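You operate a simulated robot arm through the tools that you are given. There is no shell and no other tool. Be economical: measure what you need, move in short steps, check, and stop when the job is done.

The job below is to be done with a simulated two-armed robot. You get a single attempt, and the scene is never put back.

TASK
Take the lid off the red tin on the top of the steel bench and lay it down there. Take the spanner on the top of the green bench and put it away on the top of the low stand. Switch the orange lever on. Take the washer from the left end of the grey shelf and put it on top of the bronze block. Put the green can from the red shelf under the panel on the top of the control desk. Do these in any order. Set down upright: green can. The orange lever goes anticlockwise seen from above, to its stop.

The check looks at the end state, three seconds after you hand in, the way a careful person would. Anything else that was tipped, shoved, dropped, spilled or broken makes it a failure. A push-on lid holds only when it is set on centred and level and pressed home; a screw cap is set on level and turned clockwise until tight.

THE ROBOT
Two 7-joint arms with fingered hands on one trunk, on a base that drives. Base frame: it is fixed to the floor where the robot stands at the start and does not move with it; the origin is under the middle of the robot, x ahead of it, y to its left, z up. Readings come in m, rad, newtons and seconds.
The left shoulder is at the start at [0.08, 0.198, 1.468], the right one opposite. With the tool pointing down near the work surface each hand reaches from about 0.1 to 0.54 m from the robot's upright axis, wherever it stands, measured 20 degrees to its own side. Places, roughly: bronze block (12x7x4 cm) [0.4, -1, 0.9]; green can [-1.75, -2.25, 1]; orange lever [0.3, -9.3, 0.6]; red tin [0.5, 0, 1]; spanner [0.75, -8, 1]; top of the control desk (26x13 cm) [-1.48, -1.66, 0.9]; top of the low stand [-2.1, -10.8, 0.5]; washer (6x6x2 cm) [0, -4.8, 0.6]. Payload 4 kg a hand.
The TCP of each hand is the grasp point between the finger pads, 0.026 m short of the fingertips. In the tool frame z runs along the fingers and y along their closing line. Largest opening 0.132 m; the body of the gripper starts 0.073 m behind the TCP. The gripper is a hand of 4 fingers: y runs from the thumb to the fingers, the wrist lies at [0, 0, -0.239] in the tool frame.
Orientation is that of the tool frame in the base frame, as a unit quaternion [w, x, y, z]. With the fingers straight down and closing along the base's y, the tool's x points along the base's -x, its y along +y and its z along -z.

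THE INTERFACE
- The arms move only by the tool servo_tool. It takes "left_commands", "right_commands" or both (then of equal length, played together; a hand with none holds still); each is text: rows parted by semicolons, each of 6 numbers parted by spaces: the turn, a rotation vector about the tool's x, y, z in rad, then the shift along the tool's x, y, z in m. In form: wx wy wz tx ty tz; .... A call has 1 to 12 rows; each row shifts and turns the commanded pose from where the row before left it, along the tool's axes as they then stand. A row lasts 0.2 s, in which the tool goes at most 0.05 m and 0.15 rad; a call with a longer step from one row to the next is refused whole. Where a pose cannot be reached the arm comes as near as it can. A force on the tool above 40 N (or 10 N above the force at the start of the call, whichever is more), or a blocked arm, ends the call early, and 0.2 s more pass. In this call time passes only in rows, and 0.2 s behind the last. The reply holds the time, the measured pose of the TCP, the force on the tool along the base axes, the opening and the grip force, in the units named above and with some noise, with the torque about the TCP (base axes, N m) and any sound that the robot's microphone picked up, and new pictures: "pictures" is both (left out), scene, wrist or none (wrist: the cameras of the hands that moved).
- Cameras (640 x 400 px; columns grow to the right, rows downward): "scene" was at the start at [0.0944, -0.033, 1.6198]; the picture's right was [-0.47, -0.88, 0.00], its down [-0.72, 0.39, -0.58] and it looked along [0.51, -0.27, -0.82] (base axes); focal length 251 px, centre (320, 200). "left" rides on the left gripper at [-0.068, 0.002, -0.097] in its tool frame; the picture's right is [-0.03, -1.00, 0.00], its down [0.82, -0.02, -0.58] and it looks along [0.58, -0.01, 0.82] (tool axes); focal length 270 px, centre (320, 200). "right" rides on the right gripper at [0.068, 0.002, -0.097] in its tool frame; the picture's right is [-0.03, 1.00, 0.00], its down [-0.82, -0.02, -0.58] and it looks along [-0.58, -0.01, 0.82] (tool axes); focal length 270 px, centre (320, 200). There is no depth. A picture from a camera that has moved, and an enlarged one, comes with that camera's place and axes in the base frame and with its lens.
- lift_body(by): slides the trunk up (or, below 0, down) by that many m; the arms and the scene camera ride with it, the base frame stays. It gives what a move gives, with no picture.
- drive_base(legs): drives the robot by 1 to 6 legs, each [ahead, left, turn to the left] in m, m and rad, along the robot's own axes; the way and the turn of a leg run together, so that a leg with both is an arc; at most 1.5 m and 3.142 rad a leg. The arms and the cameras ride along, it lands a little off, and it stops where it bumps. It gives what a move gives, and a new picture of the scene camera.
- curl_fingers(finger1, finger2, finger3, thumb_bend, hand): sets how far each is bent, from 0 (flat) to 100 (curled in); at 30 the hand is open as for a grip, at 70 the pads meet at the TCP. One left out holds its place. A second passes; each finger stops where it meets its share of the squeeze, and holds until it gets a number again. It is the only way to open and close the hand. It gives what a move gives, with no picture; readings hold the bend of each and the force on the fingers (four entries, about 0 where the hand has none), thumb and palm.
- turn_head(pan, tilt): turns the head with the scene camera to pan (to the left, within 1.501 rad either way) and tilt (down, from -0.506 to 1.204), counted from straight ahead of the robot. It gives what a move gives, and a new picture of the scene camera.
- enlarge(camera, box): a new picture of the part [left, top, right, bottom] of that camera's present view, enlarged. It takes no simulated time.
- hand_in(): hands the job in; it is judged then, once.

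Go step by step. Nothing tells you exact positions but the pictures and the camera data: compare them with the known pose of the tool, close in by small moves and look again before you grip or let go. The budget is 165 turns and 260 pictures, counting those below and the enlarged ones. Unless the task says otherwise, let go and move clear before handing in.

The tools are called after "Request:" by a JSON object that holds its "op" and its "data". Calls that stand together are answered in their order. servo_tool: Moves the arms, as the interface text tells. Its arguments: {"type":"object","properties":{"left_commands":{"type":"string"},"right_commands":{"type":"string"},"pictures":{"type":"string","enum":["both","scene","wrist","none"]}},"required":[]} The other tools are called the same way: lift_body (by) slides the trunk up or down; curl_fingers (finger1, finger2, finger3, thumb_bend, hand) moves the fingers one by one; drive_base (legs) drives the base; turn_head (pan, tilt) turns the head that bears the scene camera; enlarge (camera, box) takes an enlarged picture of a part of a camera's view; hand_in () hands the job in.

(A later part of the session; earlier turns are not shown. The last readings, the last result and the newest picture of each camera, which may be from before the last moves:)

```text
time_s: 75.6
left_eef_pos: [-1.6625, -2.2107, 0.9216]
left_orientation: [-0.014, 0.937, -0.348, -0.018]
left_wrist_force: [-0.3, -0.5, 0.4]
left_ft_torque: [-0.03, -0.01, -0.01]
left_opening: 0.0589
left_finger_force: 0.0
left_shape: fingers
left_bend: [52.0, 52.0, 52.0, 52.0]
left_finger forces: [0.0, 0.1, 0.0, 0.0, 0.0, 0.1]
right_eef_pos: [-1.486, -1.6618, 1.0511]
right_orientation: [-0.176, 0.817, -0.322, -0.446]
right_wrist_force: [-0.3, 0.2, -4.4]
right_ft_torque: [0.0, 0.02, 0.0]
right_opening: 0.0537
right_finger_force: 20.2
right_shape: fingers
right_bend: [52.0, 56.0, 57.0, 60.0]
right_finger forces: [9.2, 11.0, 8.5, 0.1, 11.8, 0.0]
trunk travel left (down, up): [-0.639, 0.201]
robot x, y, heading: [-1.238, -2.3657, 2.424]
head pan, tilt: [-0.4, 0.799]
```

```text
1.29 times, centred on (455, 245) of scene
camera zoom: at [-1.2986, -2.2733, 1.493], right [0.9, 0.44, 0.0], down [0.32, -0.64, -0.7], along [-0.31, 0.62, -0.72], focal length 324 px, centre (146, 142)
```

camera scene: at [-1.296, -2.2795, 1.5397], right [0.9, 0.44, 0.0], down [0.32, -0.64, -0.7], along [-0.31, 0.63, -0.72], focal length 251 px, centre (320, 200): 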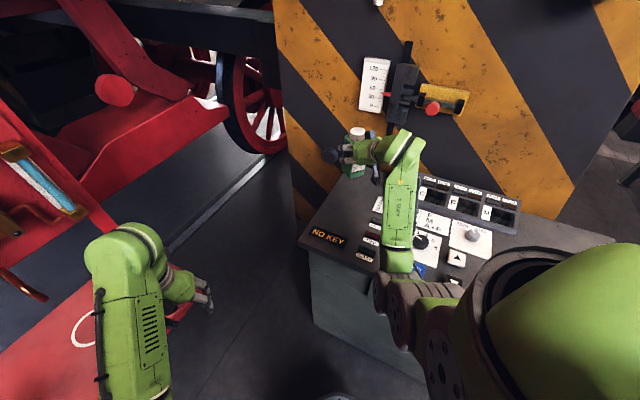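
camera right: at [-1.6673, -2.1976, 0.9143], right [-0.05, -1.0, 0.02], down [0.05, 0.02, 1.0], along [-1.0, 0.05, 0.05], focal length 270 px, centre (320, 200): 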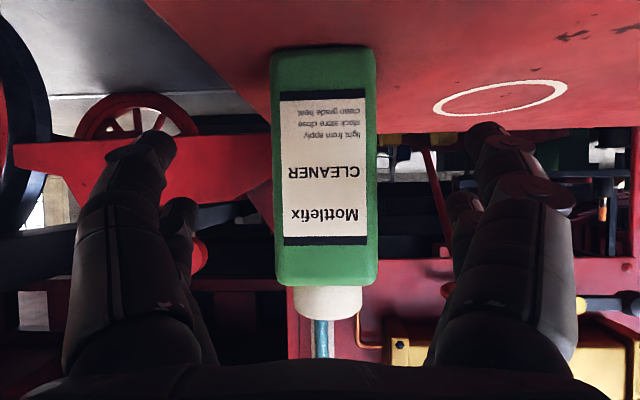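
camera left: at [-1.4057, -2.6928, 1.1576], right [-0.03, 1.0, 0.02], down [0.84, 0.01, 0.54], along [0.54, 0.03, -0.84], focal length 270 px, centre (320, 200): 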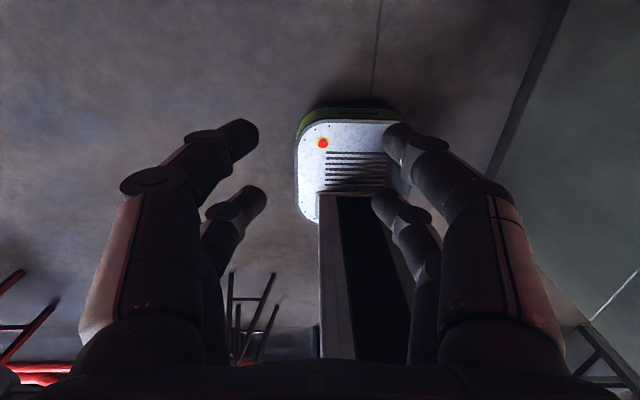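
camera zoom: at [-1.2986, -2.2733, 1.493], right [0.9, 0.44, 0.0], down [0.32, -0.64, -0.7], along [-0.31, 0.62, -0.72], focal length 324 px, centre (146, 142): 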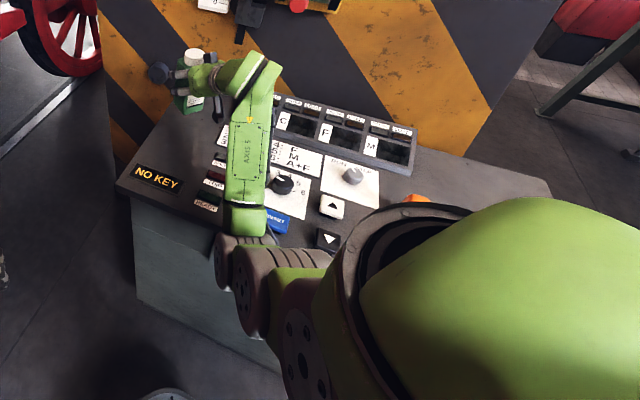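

Request:
{"op": "servo_tool", "data": {"right_commands": "0 0 0 0.0126 0 0.0081; 0 0 0 0.0126 0 0.0081; 0 0 0 0.0126 0 0.0081; 0 0 0 0.006 0 0.004; 0 0 0 0 0 0", "pictures": "scene"}}

Request:
{"op": "enlarge", "data": {"camera": "scene", "box": [270, 90, 430, 210]}}

```text
time_s: 76.8
left_eef_pos: [-1.6636, -2.211, 0.9217]
left_orientation: [-0.014, 0.937, -0.348, -0.019]
left_wrist_force: [-0.6, 0.3, -0.3]
left_ft_torque: [-0.04, -0.02, 0.05]
left_opening: 0.0591
left_finger_force: 0.0
left_shape: fingers
left_bend: [52.0, 52.0, 52.0, 52.0]
left_finger forces: [0.1, 0.0, 0.0, 0.0, 0.1, 0.0]
right_eef_pos: [-1.4823, -1.6844, 1.0328]
right_orientation: [-0.178, 0.816, -0.322, -0.446]
right_wrist_force: [-1.0, -0.5, -3.1]
right_ft_torque: [0.02, -0.02, -0.01]
right_opening: 0.0536
right_finger_force: 20.1
right_shape: fingers
right_bend: [52.0, 56.0, 57.0, 60.0]
right_finger forces: [9.3, 11.1, 8.5, 0.1, 11.7, 0.1]
right hand out of reach, approached as far as the arm can: row 1, 2, 3, 4
trunk travel left (down, up): [-0.639, 0.201]
robot x, y, heading: [-1.2432, -2.3685, 2.429]
head pan, tilt: [-0.4, 0.799]
camera scene: at [-1.2985, -2.2755, 1.4933], right [0.9, 0.44, 0.0], down [0.32, -0.64, -0.7], along [-0.31, 0.62, -0.72], focal length 251 px, centre (320, 200)
```

scene: 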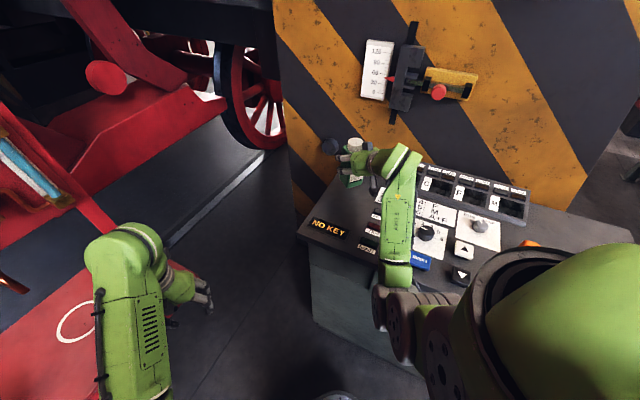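

```text
3.33 times, centred on (350, 150) of scene
camera zoom: at [-1.2985, -2.2755, 1.4933], right [0.9, 0.44, 0.0], down [0.32, -0.64, -0.7], along [-0.31, 0.62, -0.72], focal length 836 px, centre (220, 367)
```

zoom: 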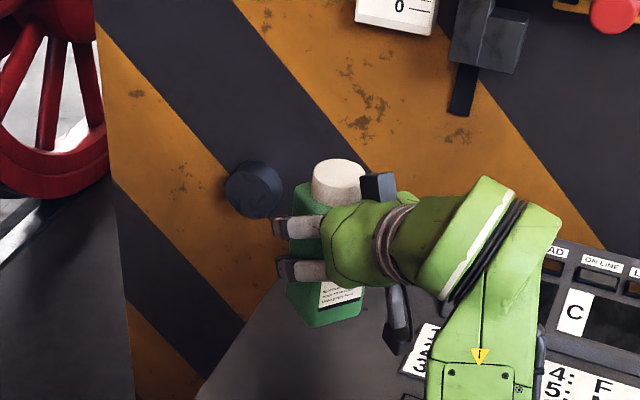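

Reach and elbow both limit here. I'll undo that, pull the left hand back, and stand farther back and more square to the desk so the elbow clears its edge, placing the can slightly nearer (y about -1.72).

Request:
{"op": "servo_tool", "data": {"left_commands": "0 0 0 0.04 0 0; 0 0 0 0.04 0 0; 0 0 0 0.04 0 0; 0 0 0 0.02 0 0; 0 0 0 0 0 0", "right_commands": "0 0 0 -0.0126 0 -0.0081; 0 0 0 -0.0126 0 -0.0081; 0 0 0 -0.0126 0 -0.0081; 0 0 0 -0.006 0 -0.004; 0 0 0 0 0 0", "pictures": "none"}}

Request:
{"op": "drive_base", "data": {"legs": [[0.04, 0.157, 0], [0, 0, -0.179]]}}

```text
time_s: 78.0
left_eef_pos: [-1.5614, -2.2962, 0.8976]
left_orientation: [-0.015, 0.937, -0.348, -0.02]
left_wrist_force: [-0.1, 0.3, 0.2]
left_ft_torque: [0.0, -0.01, -0.01]
left_opening: 0.0591
left_finger_force: 0.0
left_shape: fingers
left_bend: [52.0, 52.0, 52.0, 52.0]
left_finger forces: [0.1, 0.1, 0.0, 0.1, 0.1, 0.1]
left hand out of reach, approached as far as the arm can: row 1, 3, 4
right_eef_pos: [-1.4839, -1.6846, 1.0862]
right_orientation: [-0.177, 0.816, -0.322, -0.447]
right_wrist_force: [-0.1, -0.3, -2.9]
right_ft_torque: [0.03, -0.01, 0.0]
right_opening: 0.0535
right_finger_force: 20.5
right_shape: fingers
right_bend: [52.0, 56.0, 57.0, 60.0]
right_finger forces: [9.1, 11.1, 8.3, 0.0, 11.7, 0.0]
trunk travel left (down, up): [-0.639, 0.201]
robot x, y, heading: [-1.2423, -2.3663, 2.428]
head pan, tilt: [-0.4, 0.799]
```

```text
time_s: 80.1
left_eef_pos: [-1.6748, -2.33, 0.8958]
left_orientation: [-0.017, 0.902, -0.43, -0.017]
left_wrist_force: [0.4, 0.6, -0.4]
left_ft_torque: [0.05, 0.0, 0.0]
left_opening: 0.0586
left_finger_force: 0.0
left_shape: fingers
left_bend: [52.0, 52.0, 52.0, 52.0]
left_finger forces: [0.0, 0.1, 0.0, 0.0, 0.0, 0.0]
right_eef_pos: [-1.4893, -1.7416, 1.0864]
right_orientation: [-0.216, 0.784, -0.393, -0.429]
right_wrist_force: [-0.7, -0.5, -3.7]
right_ft_torque: [0.03, 0.01, 0.01]
right_opening: 0.0537
right_finger_force: 20.1
right_shape: fingers
right_bend: [52.0, 56.0, 57.0, 60.0]
right_finger forces: [9.3, 11.0, 8.3, 0.0, 11.6, 0.0]
trunk travel left (down, up): [-0.639, 0.201]
robot x, y, heading: [-1.3679, -2.46, 2.247]
head pan, tilt: [-0.4, 0.799]
camera scene: at [-1.4124, -2.3565, 1.4933], right [0.96, 0.28, 0.0], down [0.2, -0.69, -0.7], along [-0.19, 0.67, -0.72], focal length 251 px, centre (320, 200)
```

scene: 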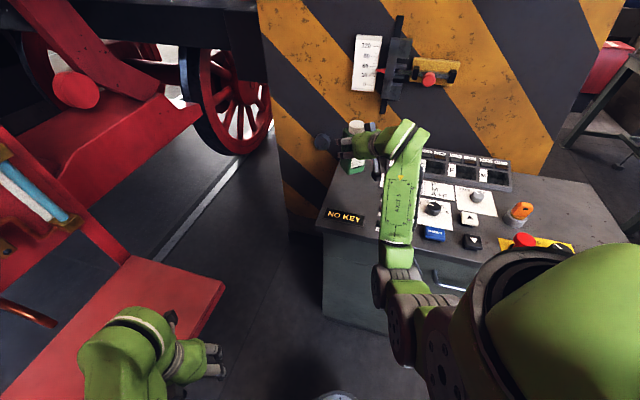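

Elbow now appears just off the desk edge. Lowering the trunk in steps.

Request:
{"op": "lift_body", "data": {"by": -0.08}}

Request:
{"op": "lift_body", "data": {"by": -0.02}}

Request:
{"op": "enlarge", "data": {"camera": "scene", "box": [300, 100, 460, 260]}}

```text
time_s: 81.3
left_eef_pos: [-1.6728, -2.3303, 0.8168]
left_orientation: [-0.017, 0.902, -0.43, -0.019]
left_wrist_force: [0.2, 0.3, 0.2]
left_ft_torque: [-0.01, 0.0, 0.01]
left_opening: 0.0587
left_finger_force: 0.2
left_shape: fingers
left_bend: [52.0, 52.0, 52.0, 52.0]
left_finger forces: [0.1, 0.0, 0.0, 0.1, 0.0, 0.0]
right_eef_pos: [-1.4886, -1.7413, 1.0052]
right_orientation: [-0.217, 0.784, -0.393, -0.429]
right_wrist_force: [-0.5, -0.4, -3.5]
right_ft_torque: [0.03, 0.05, -0.01]
right_opening: 0.0537
right_finger_force: 20.1
right_shape: fingers
right_bend: [52.0, 56.0, 57.0, 60.0]
right_finger forces: [9.3, 11.1, 8.3, 0.1, 11.6, 0.1]
trunk travel left (down, up): [-0.559, 0.281]
robot x, y, heading: [-1.3711, -2.4594, 2.248]
head pan, tilt: [-0.4, 0.799]
```

```text
time_s: 81.9
left_eef_pos: [-1.6741, -2.33, 0.7968]
left_orientation: [-0.017, 0.902, -0.431, -0.018]
left_wrist_force: [0.1, -0.5, -0.9]
left_ft_torque: [0.02, 0.0, -0.01]
left_opening: 0.0587
left_finger_force: 0.1
left_shape: fingers
left_bend: [52.0, 52.0, 52.0, 52.0]
left_finger forces: [0.1, 0.0, 0.0, 0.1, 0.0, 0.1]
right_eef_pos: [-1.4879, -1.7412, 0.9868]
right_orientation: [-0.216, 0.784, -0.392, -0.43]
right_wrist_force: [-0.7, 1.0, -4.3]
right_ft_torque: [0.03, -0.01, -0.01]
right_opening: 0.0534
right_finger_force: 20.6
right_shape: fingers
right_bend: [52.0, 56.0, 57.0, 60.0]
right_finger forces: [9.2, 11.0, 8.3, 0.0, 11.7, 0.0]
trunk travel left (down, up): [-0.539, 0.301]
robot x, y, heading: [-1.3714, -2.4602, 2.252]
head pan, tilt: [-0.4, 0.799]
```

```text
2.50 times, centred on (380, 180) of scene
camera zoom: at [-1.4114, -2.3565, 1.3933], right [0.96, 0.28, 0.0], down [0.2, -0.69, -0.7], along [-0.19, 0.67, -0.72], focal length 627 px, centre (170, 250)
```

zoom: 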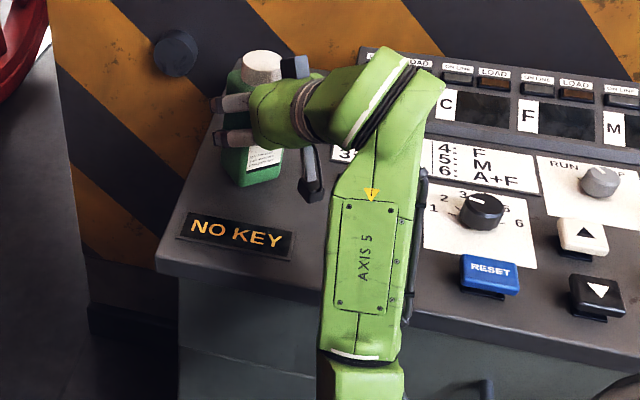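

No blockage now; the can is just above the desk with margin on every side. Lowering the last bit.

Request:
{"op": "lift_body", "data": {"by": -0.008}}

Request:
{"op": "lift_body", "data": {"by": -0.005}}

Request:
{"op": "enlarge", "data": {"camera": "scene", "box": [320, 100, 420, 190]}}

```text
time_s: 82.5
left_eef_pos: [-1.6747, -2.3307, 0.788]
left_orientation: [-0.017, 0.902, -0.431, -0.018]
left_wrist_force: [-0.5, -0.2, 0.6]
left_ft_torque: [-0.02, -0.01, 0.0]
left_opening: 0.0589
left_finger_force: 0.0
left_shape: fingers
left_bend: [52.0, 52.0, 52.0, 52.0]
left_finger forces: [0.0, 0.0, 0.0, 0.0, 0.1, 0.1]
right_eef_pos: [-1.4889, -1.7423, 0.9813]
right_orientation: [-0.217, 0.784, -0.391, -0.431]
right_wrist_force: [-0.8, 0.8, 2.5]
right_ft_torque: [0.07, -0.1, 0.04]
right_opening: 0.0533
right_finger_force: 20.8
right_shape: fingers
right_bend: [52.0, 56.0, 57.0, 60.0]
right_finger forces: [9.1, 12.0, 8.1, 0.0, 12.6, 0.0]
trunk travel left (down, up): [-0.531, 0.309]
robot x, y, heading: [-1.3715, -2.4587, 2.256]
head pan, tilt: [-0.4, 0.799]
```

```text
time_s: 83.0
left_eef_pos: [-1.674, -2.3314, 0.7834]
left_orientation: [-0.017, 0.902, -0.43, -0.019]
left_wrist_force: [0.4, 0.4, -0.6]
left_ft_torque: [0.0, -0.03, 0.0]
left_opening: 0.059
left_finger_force: 0.0
left_shape: fingers
left_bend: [52.0, 52.0, 52.0, 52.0]
left_finger forces: [0.0, 0.0, 0.0, 0.0, 0.0, 0.0]
right_eef_pos: [-1.4876, -1.7432, 0.9786]
right_orientation: [-0.22, 0.783, -0.39, -0.432]
right_wrist_force: [-4.3, 6.8, 20.5]
right_ft_torque: [0.12, 0.05, -0.01]
right_opening: 0.0535
right_finger_force: 22.6
right_shape: fingers
right_bend: [53.0, 56.0, 57.0, 60.0]
right_finger forces: [9.6, 12.7, 10.1, 0.0, 13.3, 0.0]
trunk travel left (down, up): [-0.526, 0.314]
robot x, y, heading: [-1.3745, -2.4557, 2.254]
head pan, tilt: [-0.4, 0.799]
```

```text
4.44 times, centred on (370, 145) of scene
camera zoom: at [-1.4117, -2.359, 1.3808], right [0.96, 0.28, 0.0], down [0.2, -0.69, -0.7], along [-0.19, 0.67, -0.72], focal length 1114 px, centre (98, 444)
```

zoom: 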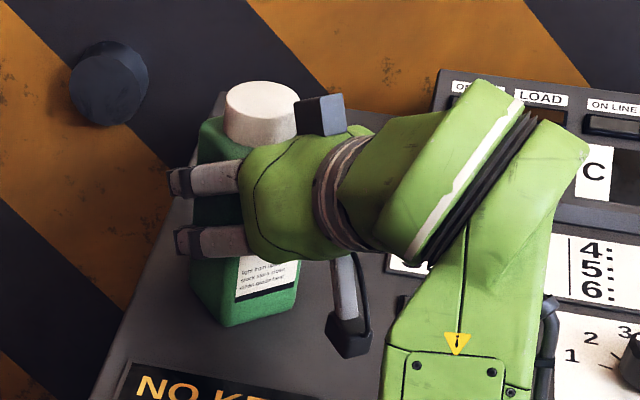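

Touchdown (20 N up). Ease off 4 mm, open, and back straight out.

Request:
{"op": "lift_body", "data": {"by": 0.004}}

Request:
{"op": "curl_fingers", "data": {"hand": "right", "finger1": 35, "finger2": 35, "finger3": 35, "thumb_bend": 35}}

Request:
{"op": "drive_base", "data": {"legs": [[-0.18, 0, 0]]}}

```text
time_s: 83.6
left_eef_pos: [-1.6738, -2.3315, 0.7878]
left_orientation: [-0.017, 0.902, -0.431, -0.018]
left_wrist_force: [-0.5, 0.3, -0.7]
left_ft_torque: [0.01, -0.03, 0.0]
left_opening: 0.0589
left_finger_force: 0.0
left_shape: fingers
left_bend: [52.0, 52.0, 52.0, 52.0]
left_finger forces: [0.0, 0.0, 0.0, 0.0, 0.0, 0.0]
right_eef_pos: [-1.4884, -1.7423, 0.9779]
right_orientation: [-0.217, 0.784, -0.392, -0.43]
right_wrist_force: [-3.6, 4.8, 15.5]
right_ft_torque: [0.27, 0.04, 0.0]
right_opening: 0.0532
right_finger_force: 22.2
right_shape: fingers
right_bend: [53.0, 56.0, 57.0, 60.0]
right_finger forces: [9.2, 12.6, 9.6, 0.0, 13.6, 0.0]
trunk travel left (down, up): [-0.53, 0.31]
robot x, y, heading: [-1.3695, -2.4585, 2.251]
head pan, tilt: [-0.4, 0.799]
```

```text
time_s: 84.6
left_eef_pos: [-1.6741, -2.3304, 0.7885]
left_orientation: [-0.017, 0.902, -0.431, -0.017]
left_wrist_force: [0.9, 0.3, 0.0]
left_ft_torque: [0.0, 0.0, 0.01]
left_opening: 0.059
left_finger_force: 0.0
left_shape: fingers
left_bend: [52.0, 52.0, 52.0, 52.0]
left_finger forces: [0.0, 0.1, 0.0, 0.0, 0.1, 0.1]
right_eef_pos: [-1.4872, -1.7427, 0.9773]
right_orientation: [-0.217, 0.784, -0.393, -0.429]
right_wrist_force: [0.9, 0.0, 0.3]
right_ft_torque: [0.01, 0.01, -0.02]
right_opening: 0.116
right_finger_force: 0.0
right_shape: fingers
right_bend: [35.0, 35.0, 35.0, 35.0]
right_finger forces: [0.0, 0.0, 0.1, 0.0, 0.0, 0.1]
trunk travel left (down, up): [-0.53, 0.31]
robot x, y, heading: [-1.3728, -2.4596, 2.247]
head pan, tilt: [-0.4, 0.799]
```

```text
time_s: 86.1
left_eef_pos: [-1.5614, -2.4696, 0.7878]
left_orientation: [-0.016, 0.902, -0.43, -0.017]
left_wrist_force: [0.0, -0.3, 0.9]
left_ft_torque: [0.02, 0.0, 0.05]
left_opening: 0.0588
left_finger_force: 0.0
left_shape: fingers
left_bend: [52.0, 52.0, 52.0, 52.0]
left_finger forces: [0.0, 0.1, 0.0, 0.0, 0.1, 0.0]
right_eef_pos: [-1.3757, -1.882, 0.9765]
right_orientation: [-0.215, 0.784, -0.392, -0.43]
right_wrist_force: [-0.1, -0.5, -0.2]
right_ft_torque: [-0.03, 0.01, 0.0]
right_opening: 0.1162
right_finger_force: 0.1
right_shape: fingers
right_bend: [35.0, 35.0, 35.0, 35.0]
right_finger forces: [0.1, 0.1, 0.1, 0.0, 0.1, 0.0]
trunk travel left (down, up): [-0.53, 0.31]
robot x, y, heading: [-1.2564, -2.5968, 2.25]
head pan, tilt: [-0.4, 0.799]
camera scene: at [-1.2988, -2.4962, 1.3842], right [0.96, 0.28, 0.0], down [0.2, -0.69, -0.7], along [-0.19, 0.67, -0.72], focal length 251 px, centre (320, 200)
```

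scene: 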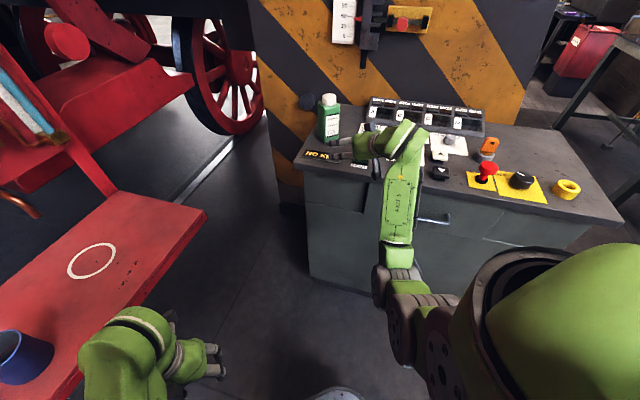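

The can stands upright on the desk, released. I'll back off, raise the trunk, return the right hand to tool-down, and turn round toward the washer.

Request:
{"op": "drive_base", "data": {"legs": [[-0.5, 0, 0]]}}

Request:
{"op": "servo_tool", "data": {"right_commands": "0 0.14 0 0.012 0 -0.028; 0 0.14 0 0.015 0 -0.026; 0 0.14 0 0.018 0 -0.024; 0 0.14 0 0.02 0 -0.02; 0 0.14 0 0.024 0 -0.01; 0 0.14 0 0.024 0 -0.005; 0 0.14 0 0.02 0 0; 0 0 0 0 0 0", "pictures": "none"}}

Request:
{"op": "lift_body", "data": {"by": 0.1}}

Request:
{"op": "drive_base", "data": {"legs": [[0, 0, 1.6], [0, 0, 1.4]]}}

Request:
{"op": "turn_head", "data": {"pan": 0, "tilt": 0.4}}

```text
time_s: 89.0
left_eef_pos: [-1.2405, -2.8655, 0.787]
left_orientation: [-0.017, 0.906, -0.423, -0.018]
left_wrist_force: [0.1, -0.1, -0.2]
left_ft_torque: [0.01, -0.02, 0.0]
left_opening: 0.0589
left_finger_force: 0.0
left_shape: fingers
left_bend: [52.0, 52.0, 52.0, 52.0]
left_finger forces: [0.0, 0.0, 0.1, 0.1, 0.0, 0.0]
right_eef_pos: [-1.0657, -2.2736, 0.9768]
right_orientation: [-0.213, 0.787, -0.386, -0.432]
right_wrist_force: [0.5, -0.1, 0.5]
right_ft_torque: [-0.01, -0.01, -0.01]
right_opening: 0.1158
right_finger_force: 0.1
right_shape: fingers
right_bend: [35.0, 35.0, 35.0, 35.0]
right_finger forces: [0.1, 0.1, 0.1, 0.0, 0.0, 0.0]
trunk travel left (down, up): [-0.53, 0.31]
robot x, y, heading: [-0.935, -2.9899, 2.266]
head pan, tilt: [-0.4, 0.799]
camera scene: at [-0.9784, -2.8879, 1.3843], right [0.96, 0.29, 0.0], down [0.21, -0.69, -0.7], along [-0.2, 0.67, -0.72], focal length 251 px, centre (320, 200)
```

scene: 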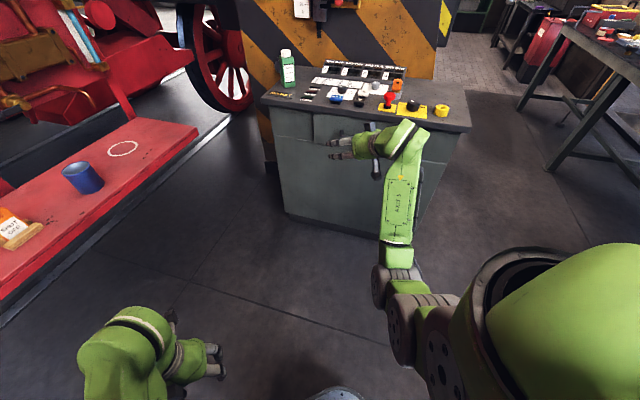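

```text
time_s: 90.8
left_eef_pos: [-1.2415, -2.865, 0.7873]
left_orientation: [-0.017, 0.906, -0.423, -0.019]
left_wrist_force: [0.9, 1.4, 0.0]
left_ft_torque: [0.0, -0.05, -0.02]
left_opening: 0.059
left_finger_force: 0.0
left_shape: fingers
left_bend: [52.0, 52.0, 52.0, 52.0]
left_finger forces: [0.1, 0.0, 0.0, 0.1, 0.1, 0.1]
right_eef_pos: [-0.9778, -2.3429, 0.9374]
right_orientation: [-0.005, 0.898, -0.44, -0.01]
right_wrist_force: [-0.7, 0.2, -0.3]
right_ft_torque: [-0.01, 0.01, -0.02]
right_opening: 0.1164
right_finger_force: 0.2
right_shape: fingers
right_bend: [35.0, 35.0, 35.0, 35.0]
right_finger forces: [0.1, 0.0, 0.0, 0.0, 0.0, 0.0]
right hand out of reach, approached as far as the arm can: row 4, 5, 6, 7
trunk travel left (down, up): [-0.53, 0.31]
robot x, y, heading: [-0.9383, -2.9924, 2.268]
head pan, tilt: [-0.4, 0.799]
```

```text
time_s: 92.2
left_eef_pos: [-1.2419, -2.8656, 0.8866]
left_orientation: [-0.017, 0.905, -0.424, -0.018]
left_wrist_force: [0.4, -0.4, 0.5]
left_ft_torque: [-0.03, 0.0, -0.03]
left_opening: 0.0591
left_finger_force: 0.0
left_shape: fingers
left_bend: [52.0, 52.0, 52.0, 52.0]
left_finger forces: [0.0, 0.0, 0.0, 0.1, 0.0, 0.0]
right_eef_pos: [-0.9775, -2.3411, 1.0381]
right_orientation: [-0.006, 0.898, -0.44, -0.01]
right_wrist_force: [-0.2, -0.1, 0.7]
right_ft_torque: [0.02, 0.03, 0.02]
right_opening: 0.1164
right_finger_force: 0.1
right_shape: fingers
right_bend: [35.0, 35.0, 35.0, 35.0]
right_finger forces: [0.0, 0.1, 0.1, 0.1, 0.1, 0.0]
trunk travel left (down, up): [-0.63, 0.21]
robot x, y, heading: [-0.9373, -2.9872, 2.263]
head pan, tilt: [-0.4, 0.799]
```

```text
time_s: 99.8
left_eef_pos: [-0.6568, -3.1661, 0.8882]
left_orientation: [0.016, 0.502, 0.865, -0.019]
left_wrist_force: [-0.2, 0.1, 0.7]
left_ft_torque: [0.03, 0.01, 0.0]
left_opening: 0.0589
left_finger_force: 0.1
left_shape: fingers
left_bend: [52.0, 52.0, 52.0, 52.0]
left_finger forces: [0.0, 0.0, 0.0, 0.1, 0.0, 0.0]
right_eef_pos: [-1.0083, -3.6343, 1.0373]
right_orientation: [0.009, 0.518, 0.856, -0.006]
right_wrist_force: [0.2, 0.1, -1.1]
right_ft_torque: [0.01, -0.01, 0.0]
right_opening: 0.1166
right_finger_force: 0.1
right_shape: fingers
right_bend: [35.0, 35.0, 35.0, 35.0]
right_finger forces: [0.0, 0.1, 0.1, 0.0, 0.0, 0.1]
trunk travel left (down, up): [-0.63, 0.21]
robot x, y, heading: [-0.9392, -2.9877, -1.052]
head pan, tilt: [-0.4, 0.799]
camera scene: at [-0.9109, -3.0948, 1.4844], right [-0.99, -0.12, 0.0], down [-0.09, 0.71, -0.7], along [0.08, -0.69, -0.72], focal length 251 px, centre (320, 200)
```

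scene: 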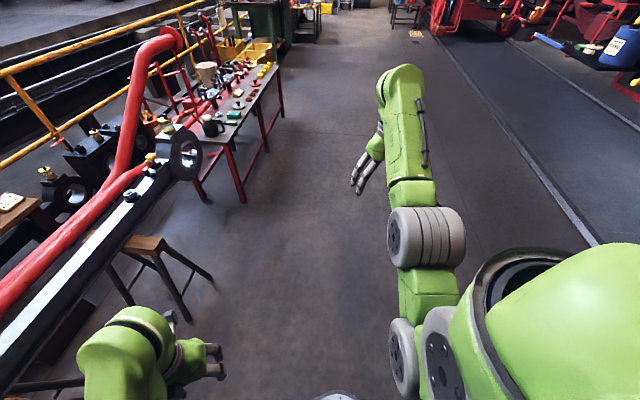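

```text
time_s: 100.7
left_eef_pos: [-0.6576, -3.166, 0.8874]
left_orientation: [0.016, 0.501, 0.865, -0.019]
left_wrist_force: [-0.3, -0.7, -0.2]
left_ft_torque: [0.0, 0.0, -0.01]
left_opening: 0.0592
left_finger_force: 0.0
left_shape: fingers
left_bend: [52.0, 52.0, 52.0, 52.0]
left_finger forces: [0.1, 0.0, 0.0, 0.0, 0.0, 0.0]
right_eef_pos: [-1.0082, -3.634, 1.037]
right_orientation: [0.009, 0.518, 0.856, -0.007]
right_wrist_force: [0.3, 0.2, -0.5]
right_ft_torque: [0.03, 0.03, 0.0]
right_opening: 0.1163
right_finger_force: 0.0
right_shape: fingers
right_bend: [35.0, 35.0, 35.0, 35.0]
right_finger forces: [0.1, 0.0, 0.0, 0.1, 0.1, 0.1]
trunk travel left (down, up): [-0.63, 0.21]
robot x, y, heading: [-0.9373, -2.9918, -1.049]
head pan, tilt: [0.0, 0.4]
camera scene: at [-0.8745, -3.0951, 1.5194], right [-0.87, -0.5, 0.0], down [-0.19, 0.34, -0.92], along [0.46, -0.8, -0.39], focal length 251 px, centre (320, 200)
```

scene: 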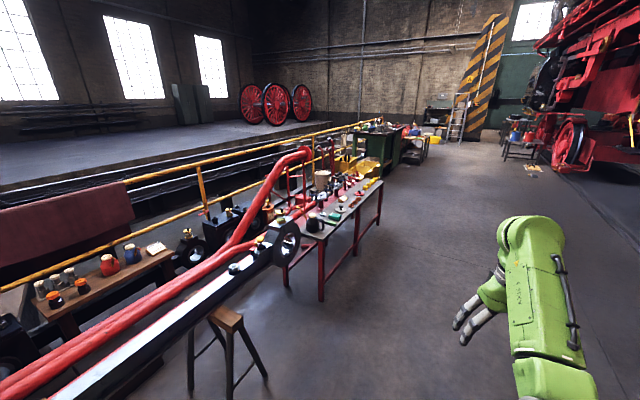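

The grey shelf (red-legged, z about 0.6) lies ahead left. Enlarging it.

Request:
{"op": "enlarge", "data": {"camera": "scene", "box": [260, 150, 400, 250]}}

```text
4.00 times, centred on (330, 200) of scene
camera zoom: at [-0.8745, -3.0951, 1.5194], right [-0.87, -0.5, 0.0], down [-0.19, 0.34, -0.92], along [0.46, -0.8, -0.39], focal length 1003 px, centre (280, 200)
```

zoom: 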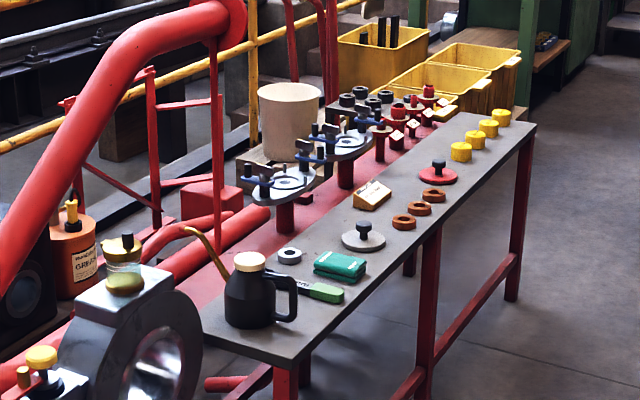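

The silver washer is at about (0.03, -4.70) beside the oil can. I'll drive down the aisle to y about -4.87 and face the shelf.

Request:
{"op": "drive_base", "data": {"legs": [[0, 0, -0.52], [1.0, 0, 0], [0.89, 0.0, 0], [0, 0, 1.57]]}}

Request:
{"op": "turn_head", "data": {"pan": 0.2, "tilt": 0.7}}

```text
time_s: 115.4
left_eef_pos: [-0.5825, -4.7285, 0.8873]
left_orientation: [0.024, 0.001, 1.0, -0.009]
left_wrist_force: [-0.3, -0.1, 0.3]
left_ft_torque: [-0.01, -0.04, 0.01]
left_opening: 0.059
left_finger_force: 0.0
left_shape: fingers
left_bend: [52.0, 52.0, 52.0, 52.0]
left_finger forces: [0.0, 0.0, 0.0, 0.0, 0.0, 0.0]
right_eef_pos: [-0.3509, -5.2653, 1.0364]
right_orientation: [0.011, 0.019, 1.0, -0.001]
right_wrist_force: [0.1, -0.3, 0.1]
right_ft_torque: [0.01, 0.03, 0.0]
right_opening: 0.116
right_finger_force: 0.2
right_shape: fingers
right_bend: [35.0, 35.0, 35.0, 35.0]
right_finger forces: [0.0, 0.0, 0.0, 0.1, 0.1, 0.0]
trunk travel left (down, up): [-0.63, 0.21]
robot x, y, heading: [-0.8696, -4.8845, -0.005]
head pan, tilt: [0.0, 0.4]
camera scene: at [-0.7508, -4.8815, 1.5195], right [0.0, -1.0, 0.0], down [-0.39, 0.0, -0.92], along [0.92, 0.0, -0.39], focal length 251 px, centre (320, 200)
```

scene: 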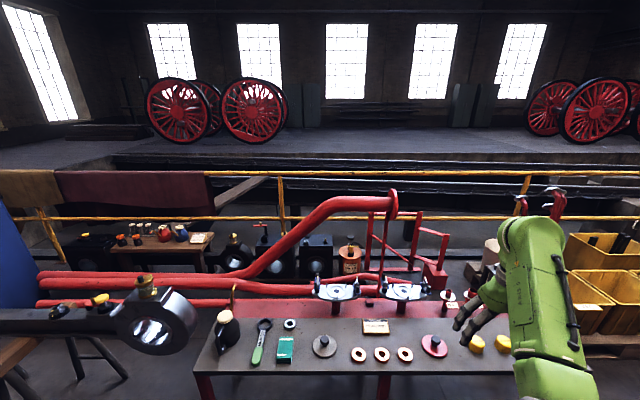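

```text
time_s: 116.2
left_eef_pos: [-0.5821, -4.7284, 0.8879]
left_orientation: [0.023, 0.001, 1.0, -0.008]
left_wrist_force: [0.3, -0.2, -0.6]
left_ft_torque: [-0.01, 0.0, 0.02]
left_opening: 0.059
left_finger_force: 0.1
left_shape: fingers
left_bend: [52.0, 52.0, 52.0, 52.0]
left_finger forces: [0.1, 0.0, 0.0, 0.0, 0.0, 0.0]
right_eef_pos: [-0.3504, -5.2646, 1.0378]
right_orientation: [0.012, 0.019, 1.0, -0.001]
right_wrist_force: [0.1, 0.7, -0.6]
right_ft_torque: [0.0, -0.04, 0.0]
right_opening: 0.1164
right_finger_force: 0.1
right_shape: fingers
right_bend: [35.0, 35.0, 35.0, 35.0]
right_finger forces: [0.0, 0.1, 0.1, 0.1, 0.0, 0.1]
trunk travel left (down, up): [-0.63, 0.21]
robot x, y, heading: [-0.8747, -4.8831, -0.006]
head pan, tilt: [0.201, 0.7]
camera scene: at [-0.7601, -4.8644, 1.4927], right [0.2, -0.98, 0.0], down [-0.63, -0.13, -0.77], along [0.75, 0.15, -0.64], focal length 251 px, centre (320, 200)
```

scene: 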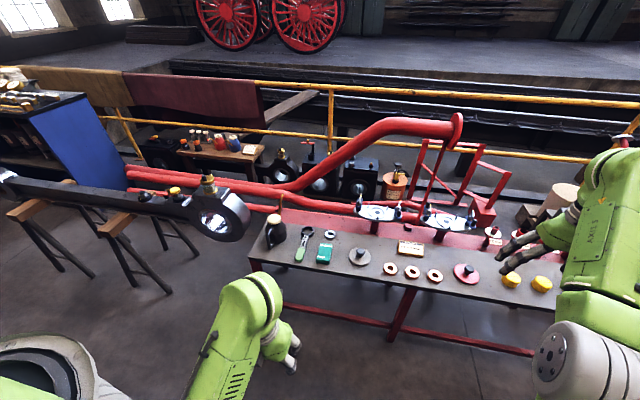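

Washer at about (0.03, -4.75, 0.62). Retract the right hand, lower the trunk, and close in with the left hand leading.

Request:
{"op": "servo_tool", "data": {"right_commands": "0 0 0 0.04 0 0; 0 0 0 0.04 0 0; 0 0 0 0.04 0 0; 0 0 0 0.04 0 0; 0 0 0 0 0 0", "pictures": "none"}}

Request:
{"op": "lift_body", "data": {"by": -0.12}}

Request:
{"op": "drive_base", "data": {"legs": [[0.35, -0.03, 0]]}}

Request:
{"op": "enlarge", "data": {"camera": "left", "box": [0, 0, 640, 400]}}

```text
time_s: 117.4
left_eef_pos: [-0.583, -4.728, 0.8867]
left_orientation: [0.024, 0.0, 1.0, -0.008]
left_wrist_force: [-0.3, 0.9, 0.4]
left_ft_torque: [0.01, 0.0, 0.01]
left_opening: 0.0585
left_finger_force: 0.0
left_shape: fingers
left_bend: [52.0, 52.0, 52.0, 52.0]
left_finger forces: [0.1, 0.0, 0.0, 0.0, 0.1, 0.0]
right_eef_pos: [-0.4166, -5.3066, 0.9653]
right_orientation: [0.012, 0.018, 1.0, 0.0]
right_wrist_force: [0.1, 0.0, 0.2]
right_ft_torque: [-0.01, -0.01, 0.06]
right_opening: 0.1164
right_finger_force: 0.0
right_shape: fingers
right_bend: [35.0, 35.0, 35.0, 35.0]
right_finger forces: [0.0, 0.0, 0.1, 0.1, 0.0, 0.1]
right hand out of reach, approached as far as the arm can: row 1, 2, 3, 4
trunk travel left (down, up): [-0.63, 0.21]
robot x, y, heading: [-0.8751, -4.8806, 0.002]
head pan, tilt: [0.201, 0.7]
```

```text
time_s: 118.9
left_eef_pos: [-0.5824, -4.7292, 0.7676]
left_orientation: [0.023, -0.001, 1.0, -0.008]
left_wrist_force: [0.9, -0.7, -0.4]
left_ft_torque: [-0.01, -0.01, -0.02]
left_opening: 0.0589
left_finger_force: 0.1
left_shape: fingers
left_bend: [52.0, 52.0, 52.0, 52.0]
left_finger forces: [0.0, 0.0, 0.1, 0.0, 0.1, 0.0]
right_eef_pos: [-0.4177, -5.3064, 0.8462]
right_orientation: [0.012, 0.02, 1.0, -0.001]
right_wrist_force: [0.1, -0.4, 0.2]
right_ft_torque: [-0.01, 0.03, 0.03]
right_opening: 0.1163
right_finger_force: 0.1
right_shape: fingers
right_bend: [35.0, 35.0, 35.0, 35.0]
right_finger forces: [0.0, 0.0, 0.1, 0.0, 0.0, 0.0]
trunk travel left (down, up): [-0.51, 0.33]
robot x, y, heading: [-0.8733, -4.8803, 0.001]
head pan, tilt: [0.201, 0.7]
```

```text
time_s: 121.1
left_eef_pos: [-0.2339, -4.7584, 0.7682]
left_orientation: [0.024, 0.001, 1.0, -0.008]
left_wrist_force: [-0.7, -0.8, 0.5]
left_ft_torque: [0.0, -0.02, 0.0]
left_opening: 0.0589
left_finger_force: 0.0
left_shape: fingers
left_bend: [52.0, 52.0, 52.0, 52.0]
left_finger forces: [0.0, 0.1, 0.0, 0.0, 0.1, 0.0]
right_eef_pos: [-0.07, -5.3367, 0.8463]
right_orientation: [0.012, 0.019, 1.0, -0.001]
right_wrist_force: [-0.3, -1.0, 0.3]
right_ft_torque: [-0.01, 0.01, -0.01]
right_opening: 0.1166
right_finger_force: 0.0
right_shape: fingers
right_bend: [35.0, 35.0, 35.0, 35.0]
right_finger forces: [0.0, 0.1, 0.0, 0.1, 0.0, 0.0]
trunk travel left (down, up): [-0.51, 0.33]
robot x, y, heading: [-0.5235, -4.9106, -0.001]
head pan, tilt: [0.201, 0.7]
camera scene: at [-0.412, -4.8943, 1.3726], right [0.2, -0.98, 0.0], down [-0.63, -0.13, -0.77], along [0.75, 0.15, -0.64], focal length 251 px, centre (320, 200)
```

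scene: 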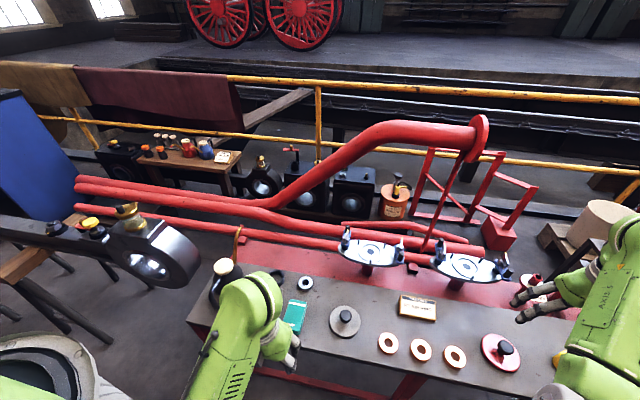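

```text
1.00 times, centred on (320, 200) of left (not enlarged: the box is as wide or as high as the picture)
camera zoom: at [-0.1691, -4.7552, 0.8673], right [0.02, -1.0, 0.02], down [-0.84, -0.01, 0.54], along [-0.54, -0.03, -0.84], focal length 270 px, centre (320, 200)
```

zoom: 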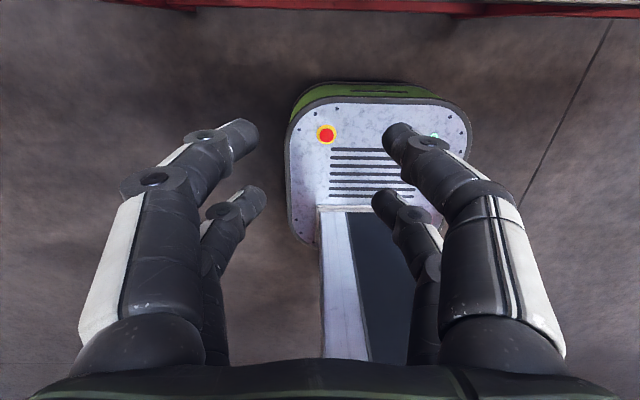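

Washer confirmed at (0.034, -4.754). Small drive closer, then reach over it with the left hand.

Request:
{"op": "drive_base", "data": {"legs": [[0.035, 0, 0]]}}

Request:
{"op": "servo_tool", "data": {"left_commands": "0 0 0 -0.04 0 0; 0 0 0 -0.04 0 0; 0 0 0 -0.04 0 0; 0 0 0 -0.04 0 0; 0 0 0 -0.03 0 0; 0 0 0 0 0 0"}}

```text
time_s: 122.0
left_eef_pos: [-0.2008, -4.7589, 0.7688]
left_orientation: [0.025, 0.0, 1.0, -0.009]
left_wrist_force: [0.2, 0.2, 0.4]
left_ft_torque: [0.01, 0.01, -0.01]
left_opening: 0.0588
left_finger_force: 0.1
left_shape: fingers
left_bend: [52.0, 52.0, 52.0, 52.0]
left_finger forces: [0.1, 0.0, 0.0, 0.0, 0.0, 0.0]
right_eef_pos: [-0.0355, -5.3372, 0.8473]
right_orientation: [0.014, 0.02, 1.0, -0.002]
right_wrist_force: [-0.9, -0.6, -0.1]
right_ft_torque: [-0.03, -0.01, 0.0]
right_opening: 0.1163
right_finger_force: 0.0
right_shape: fingers
right_bend: [35.0, 35.0, 35.0, 35.0]
right_finger forces: [0.0, 0.0, 0.0, 0.0, 0.0, 0.0]
trunk travel left (down, up): [-0.51, 0.33]
robot x, y, heading: [-0.4888, -4.91, -0.003]
head pan, tilt: [0.201, 0.7]
camera scene: at [-0.3806, -4.8943, 1.373], right [0.2, -0.98, 0.0], down [-0.63, -0.13, -0.77], along [0.75, 0.15, -0.64], focal length 251 px, centre (320, 200)
```

scene: 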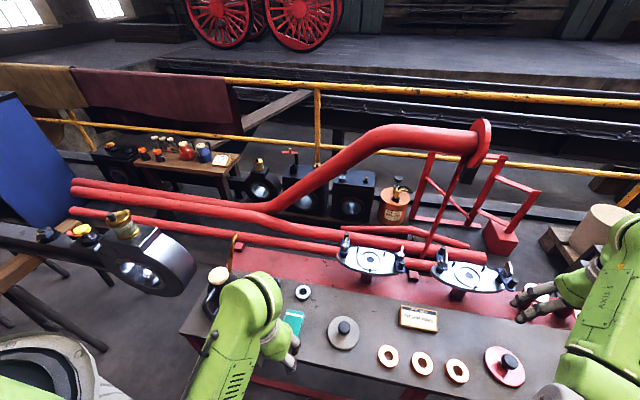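

```text
time_s: 123.4
left_eef_pos: [-0.0117, -4.7614, 0.777]
left_orientation: [0.024, 0.002, 1.0, -0.008]
left_wrist_force: [-0.9, 0.5, 0.3]
left_ft_torque: [-0.02, -0.02, -0.02]
left_opening: 0.0589
left_finger_force: 0.1
left_shape: fingers
left_bend: [52.0, 52.0, 52.0, 52.0]
left_finger forces: [0.0, 0.0, 0.1, 0.1, 0.0, 0.0]
right_eef_pos: [-0.0342, -5.3376, 0.8458]
right_orientation: [0.013, 0.02, 1.0, -0.001]
right_wrist_force: [-0.2, -0.5, 0.2]
right_ft_torque: [-0.01, 0.0, 0.06]
right_opening: 0.1163
right_finger_force: 0.0
right_shape: fingers
right_bend: [35.0, 35.0, 35.0, 35.0]
right_finger forces: [0.0, 0.1, 0.0, 0.0, 0.0, 0.0]
trunk travel left (down, up): [-0.51, 0.33]
robot x, y, heading: [-0.4917, -4.9118, 0.003]
head pan, tilt: [0.201, 0.7]
camera scene: at [-0.3771, -4.8945, 1.3727], right [0.2, -0.98, 0.0], down [-0.63, -0.13, -0.77], along [0.75, 0.15, -0.64], focal length 251 px, centre (320, 200)
camera left: at [0.0531, -4.7587, 0.8768], right [0.02, -1.0, 0.02], down [-0.84, -0.01, 0.54], along [-0.54, -0.03, -0.84], focal length 270 px, centre (320, 200)
```

scene: 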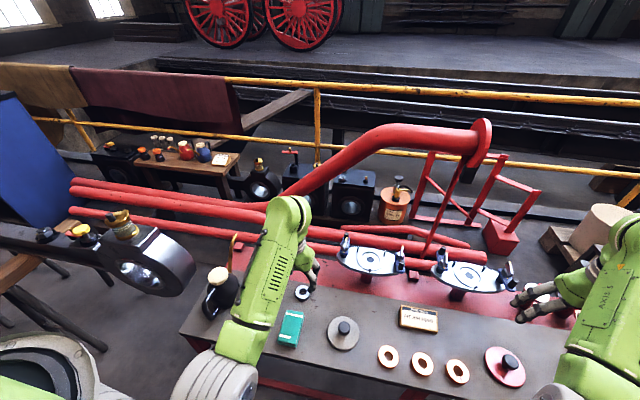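
left: 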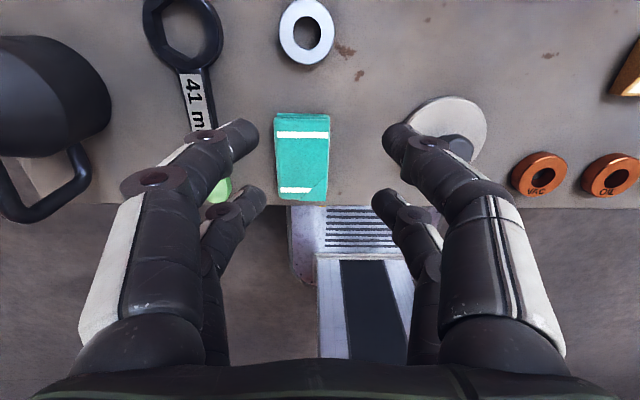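

Washer sits at about (0.05, -4.752), z about 0.59, with a ring spanner some 3.5 cm to its left. I'll open a bit more and centre above it.

Request:
{"op": "curl_fingers", "data": {"hand": "left", "finger1": 46, "finger2": 46, "finger3": 46, "thumb_bend": 46}}

Request:
{"op": "servo_tool", "data": {"left_commands": "0 -0.024 0 -0.02 0.003 0.01; 0 -0.024 0 -0.02 0.003 0.02; 0 0 0 -0.02 0.003 0.03; 0 0 0 0 0 0", "pictures": "wrist"}}

```text
time_s: 124.4
left_eef_pos: [-0.0111, -4.7624, 0.7762]
left_orientation: [0.024, 0.001, 1.0, -0.007]
left_wrist_force: [1.0, -0.6, 0.1]
left_ft_torque: [-0.02, -0.01, 0.01]
left_opening: 0.0789
left_finger_force: 0.1
left_shape: fingers
left_bend: [46.0, 46.0, 46.0, 46.0]
left_finger forces: [0.0, 0.0, 0.1, 0.1, 0.0, 0.1]
right_eef_pos: [-0.0343, -5.337, 0.8463]
right_orientation: [0.012, 0.021, 1.0, -0.001]
right_wrist_force: [0.0, 0.6, 0.1]
right_ft_torque: [0.0, 0.02, 0.0]
right_opening: 0.1162
right_finger_force: 0.1
right_shape: fingers
right_bend: [35.0, 35.0, 35.0, 35.0]
right_finger forces: [0.0, 0.1, 0.0, 0.0, 0.0, 0.0]
trunk travel left (down, up): [-0.51, 0.33]
robot x, y, heading: [-0.4918, -4.9132, -0.002]
head pan, tilt: [0.201, 0.7]
```

```text
time_s: 125.4
left_eef_pos: [0.0501, -4.7532, 0.7207]
left_orientation: [0.047, 0.0, 0.999, -0.008]
left_wrist_force: [-0.2, -0.1, 0.6]
left_ft_torque: [-0.01, 0.04, 0.0]
left_opening: 0.079
left_finger_force: 0.1
left_shape: fingers
left_bend: [46.0, 46.0, 46.0, 46.0]
left_finger forces: [0.1, 0.0, 0.0, 0.0, 0.1, 0.0]
right_eef_pos: [-0.0354, -5.3373, 0.8462]
right_orientation: [0.012, 0.02, 1.0, 0.0]
right_wrist_force: [-0.4, -0.8, -0.4]
right_ft_torque: [-0.03, 0.01, 0.02]
right_opening: 0.1163
right_finger_force: 0.1
right_shape: fingers
right_bend: [35.0, 35.0, 35.0, 35.0]
right_finger forces: [0.1, 0.1, 0.0, 0.1, 0.0, 0.0]
trunk travel left (down, up): [-0.51, 0.33]
robot x, y, heading: [-0.4897, -4.9132, -0.002]
head pan, tilt: [0.201, 0.7]
camera left: at [0.1111, -4.7494, 0.8244], right [0.02, -1.0, 0.02], down [-0.87, -0.01, 0.5], along [-0.5, -0.03, -0.87], focal length 270 px, centre (320, 200)
```

left: 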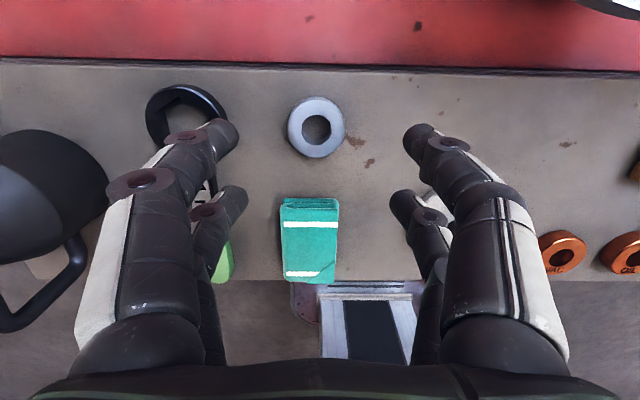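

Washer centre (0.050, -4.752). Straighten the tilt and descend to about z 0.63.

Request:
{"op": "servo_tool", "data": {"left_commands": "0 0.09 0 0 0.001 0.02; 0 0 0 0 0 0.03; 0 0 0 0 0 0.03; 0 0 0 0 0 0.01; 0 0 0 0 0 0", "pictures": "wrist"}}

```text
time_s: 126.6
left_eef_pos: [0.0557, -4.7498, 0.6298]
left_orientation: [0.002, 0.001, 1.0, -0.008]
left_wrist_force: [-0.3, 0.6, -0.7]
left_ft_torque: [-0.01, 0.01, -0.01]
left_opening: 0.079
left_finger_force: 0.0
left_shape: fingers
left_bend: [46.0, 46.0, 46.0, 46.0]
left_finger forces: [0.0, 0.1, 0.1, 0.0, 0.0, 0.0]
right_eef_pos: [-0.035, -5.3373, 0.8454]
right_orientation: [0.012, 0.02, 1.0, -0.001]
right_wrist_force: [0.2, -0.6, -0.2]
right_ft_torque: [-0.01, 0.0, 0.04]
right_opening: 0.1165
right_finger_force: 0.0
right_shape: fingers
right_bend: [35.0, 35.0, 35.0, 35.0]
right_finger forces: [0.0, 0.0, 0.1, 0.0, 0.0, 0.0]
trunk travel left (down, up): [-0.51, 0.33]
robot x, y, heading: [-0.4925, -4.9108, 0.001]
head pan, tilt: [0.201, 0.7]
camera left: at [0.1261, -4.7468, 0.7277], right [0.02, -1.0, 0.02], down [-0.82, -0.01, 0.57], along [-0.57, -0.03, -0.82], focal length 270 px, centre (320, 200)
```

left: 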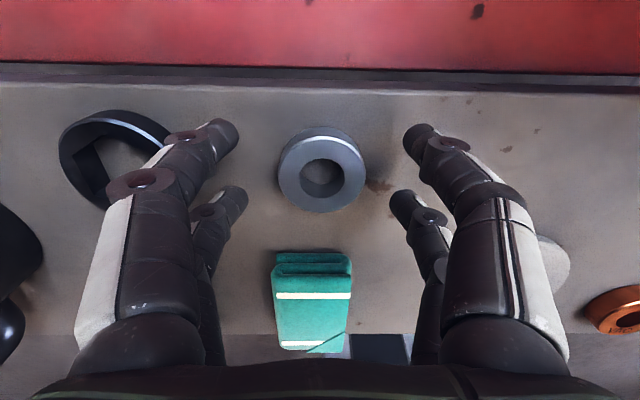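

Request:
{"op": "servo_tool", "data": {"left_commands": "0 0 0 0.005 -0.002 0.01; 0 0 0 0 0 0.008; 0 0 0 0 0 0.004; 0 0 0 0 0 0", "pictures": "wrist"}}

```text
time_s: 127.6
left_eef_pos: [0.0533, -4.7532, 0.6123]
left_orientation: [0.007, 0.002, 1.0, -0.008]
left_wrist_force: [-3.5, -1.6, 23.3]
left_ft_torque: [1.21, 0.35, 0.17]
left_opening: 0.081
left_finger_force: 12.0
left_shape: fingers
left_bend: [46.0, 47.0, 46.0, 46.0]
left_finger forces: [6.2, 17.8, 0.0, 0.0, 0.0, 0.0]
right_eef_pos: [-0.0354, -5.3391, 0.847]
right_orientation: [0.013, 0.02, 1.0, -0.002]
right_wrist_force: [0.4, -1.0, -0.5]
right_ft_torque: [0.02, -0.01, 0.0]
right_opening: 0.1164
right_finger_force: 0.0
right_shape: fingers
right_bend: [35.0, 35.0, 35.0, 35.0]
right_finger forces: [0.1, 0.1, 0.0, 0.1, 0.0, 0.0]
trunk travel left (down, up): [-0.51, 0.33]
robot x, y, heading: [-0.4884, -4.9133, 0.002]
head pan, tilt: [0.201, 0.7]
camera left: at [0.1218, -4.7505, 0.7102], right [0.02, -1.0, 0.01], down [-0.82, -0.01, 0.57], along [-0.57, -0.03, -0.82], focal length 270 px, centre (320, 200)
```

left: 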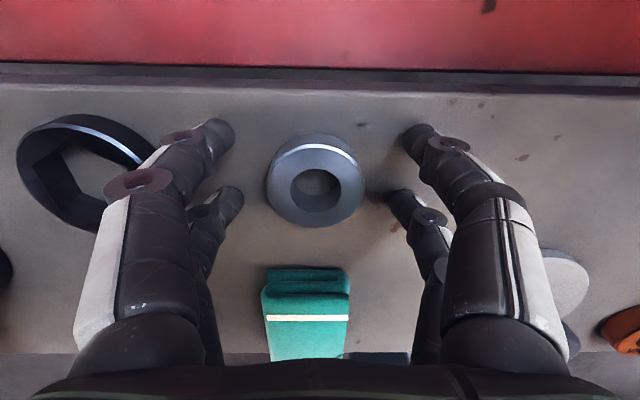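

Fingertips touch the shelf. Raise 2 mm and close.

Request:
{"op": "servo_tool", "data": {"left_commands": "0 0 0 0.001 0 -0.002; 0 0 0 0 0 0", "pictures": "none"}}

Request:
{"op": "curl_fingers", "data": {"hand": "left", "finger1": 64, "finger2": 64, "finger3": 64, "thumb_bend": 64}}

Request:
{"op": "enlarge", "data": {"camera": "left", "box": [0, 0, 640, 400]}}

```text
time_s: 128.2
left_eef_pos: [0.0515, -4.7547, 0.6127]
left_orientation: [0.005, 0.002, 1.0, -0.007]
left_wrist_force: [6.9, -0.8, 23.2]
left_ft_torque: [1.19, -0.04, -0.4]
left_opening: 0.0811
left_finger_force: 11.3
left_shape: fingers
left_bend: [46.0, 47.0, 46.0, 46.0]
left_finger forces: [7.7, 15.3, 0.0, 0.1, 0.0, 0.0]
right_eef_pos: [-0.0361, -5.3384, 0.8458]
right_orientation: [0.014, 0.02, 1.0, -0.001]
right_wrist_force: [0.0, 0.0, -0.1]
right_ft_torque: [-0.03, -0.02, -0.01]
right_opening: 0.1164
right_finger_force: 0.1
right_shape: fingers
right_bend: [35.0, 35.0, 35.0, 35.0]
right_finger forces: [0.1, 0.0, 0.0, 0.1, 0.0, 0.1]
trunk travel left (down, up): [-0.51, 0.33]
robot x, y, heading: [-0.4902, -4.9128, -0.0]
head pan, tilt: [0.201, 0.7]
```

```text
time_s: 129.2
left_eef_pos: [0.0514, -4.7525, 0.6104]
left_orientation: [0.005, 0.001, 1.0, -0.007]
left_wrist_force: [1.6, 10.7, 28.7]
left_ft_torque: [1.41, 0.28, -0.16]
left_opening: 0.0298
left_finger_force: 18.1
left_shape: fingers
left_bend: [60.0, 59.0, 62.0, 64.0]
left_finger forces: [9.9, 22.4, 2.8, 0.0, 0.6, 0.1]
right_eef_pos: [-0.0366, -5.3375, 0.8458]
right_orientation: [0.014, 0.019, 1.0, -0.001]
right_wrist_force: [0.9, 0.1, 0.1]
right_ft_torque: [-0.03, 0.0, 0.01]
right_opening: 0.1165
right_finger_force: 0.1
right_shape: fingers
right_bend: [35.0, 35.0, 35.0, 35.0]
right_finger forces: [0.1, 0.1, 0.0, 0.0, 0.1, 0.0]
trunk travel left (down, up): [-0.51, 0.33]
robot x, y, heading: [-0.4913, -4.9125, -0.001]
head pan, tilt: [0.201, 0.7]
```

```text
1.00 times, centred on (320, 200) of left (not enlarged: the box is as wide or as high as the picture)
camera zoom: at [0.1191, -4.7499, 0.7094], right [0.02, -1.0, 0.01], down [-0.82, -0.01, 0.57], along [-0.57, -0.03, -0.82], focal length 270 px, centre (320, 200)
```

zoom: 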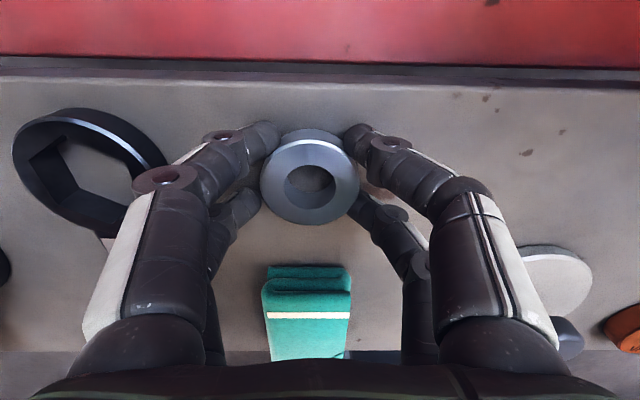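

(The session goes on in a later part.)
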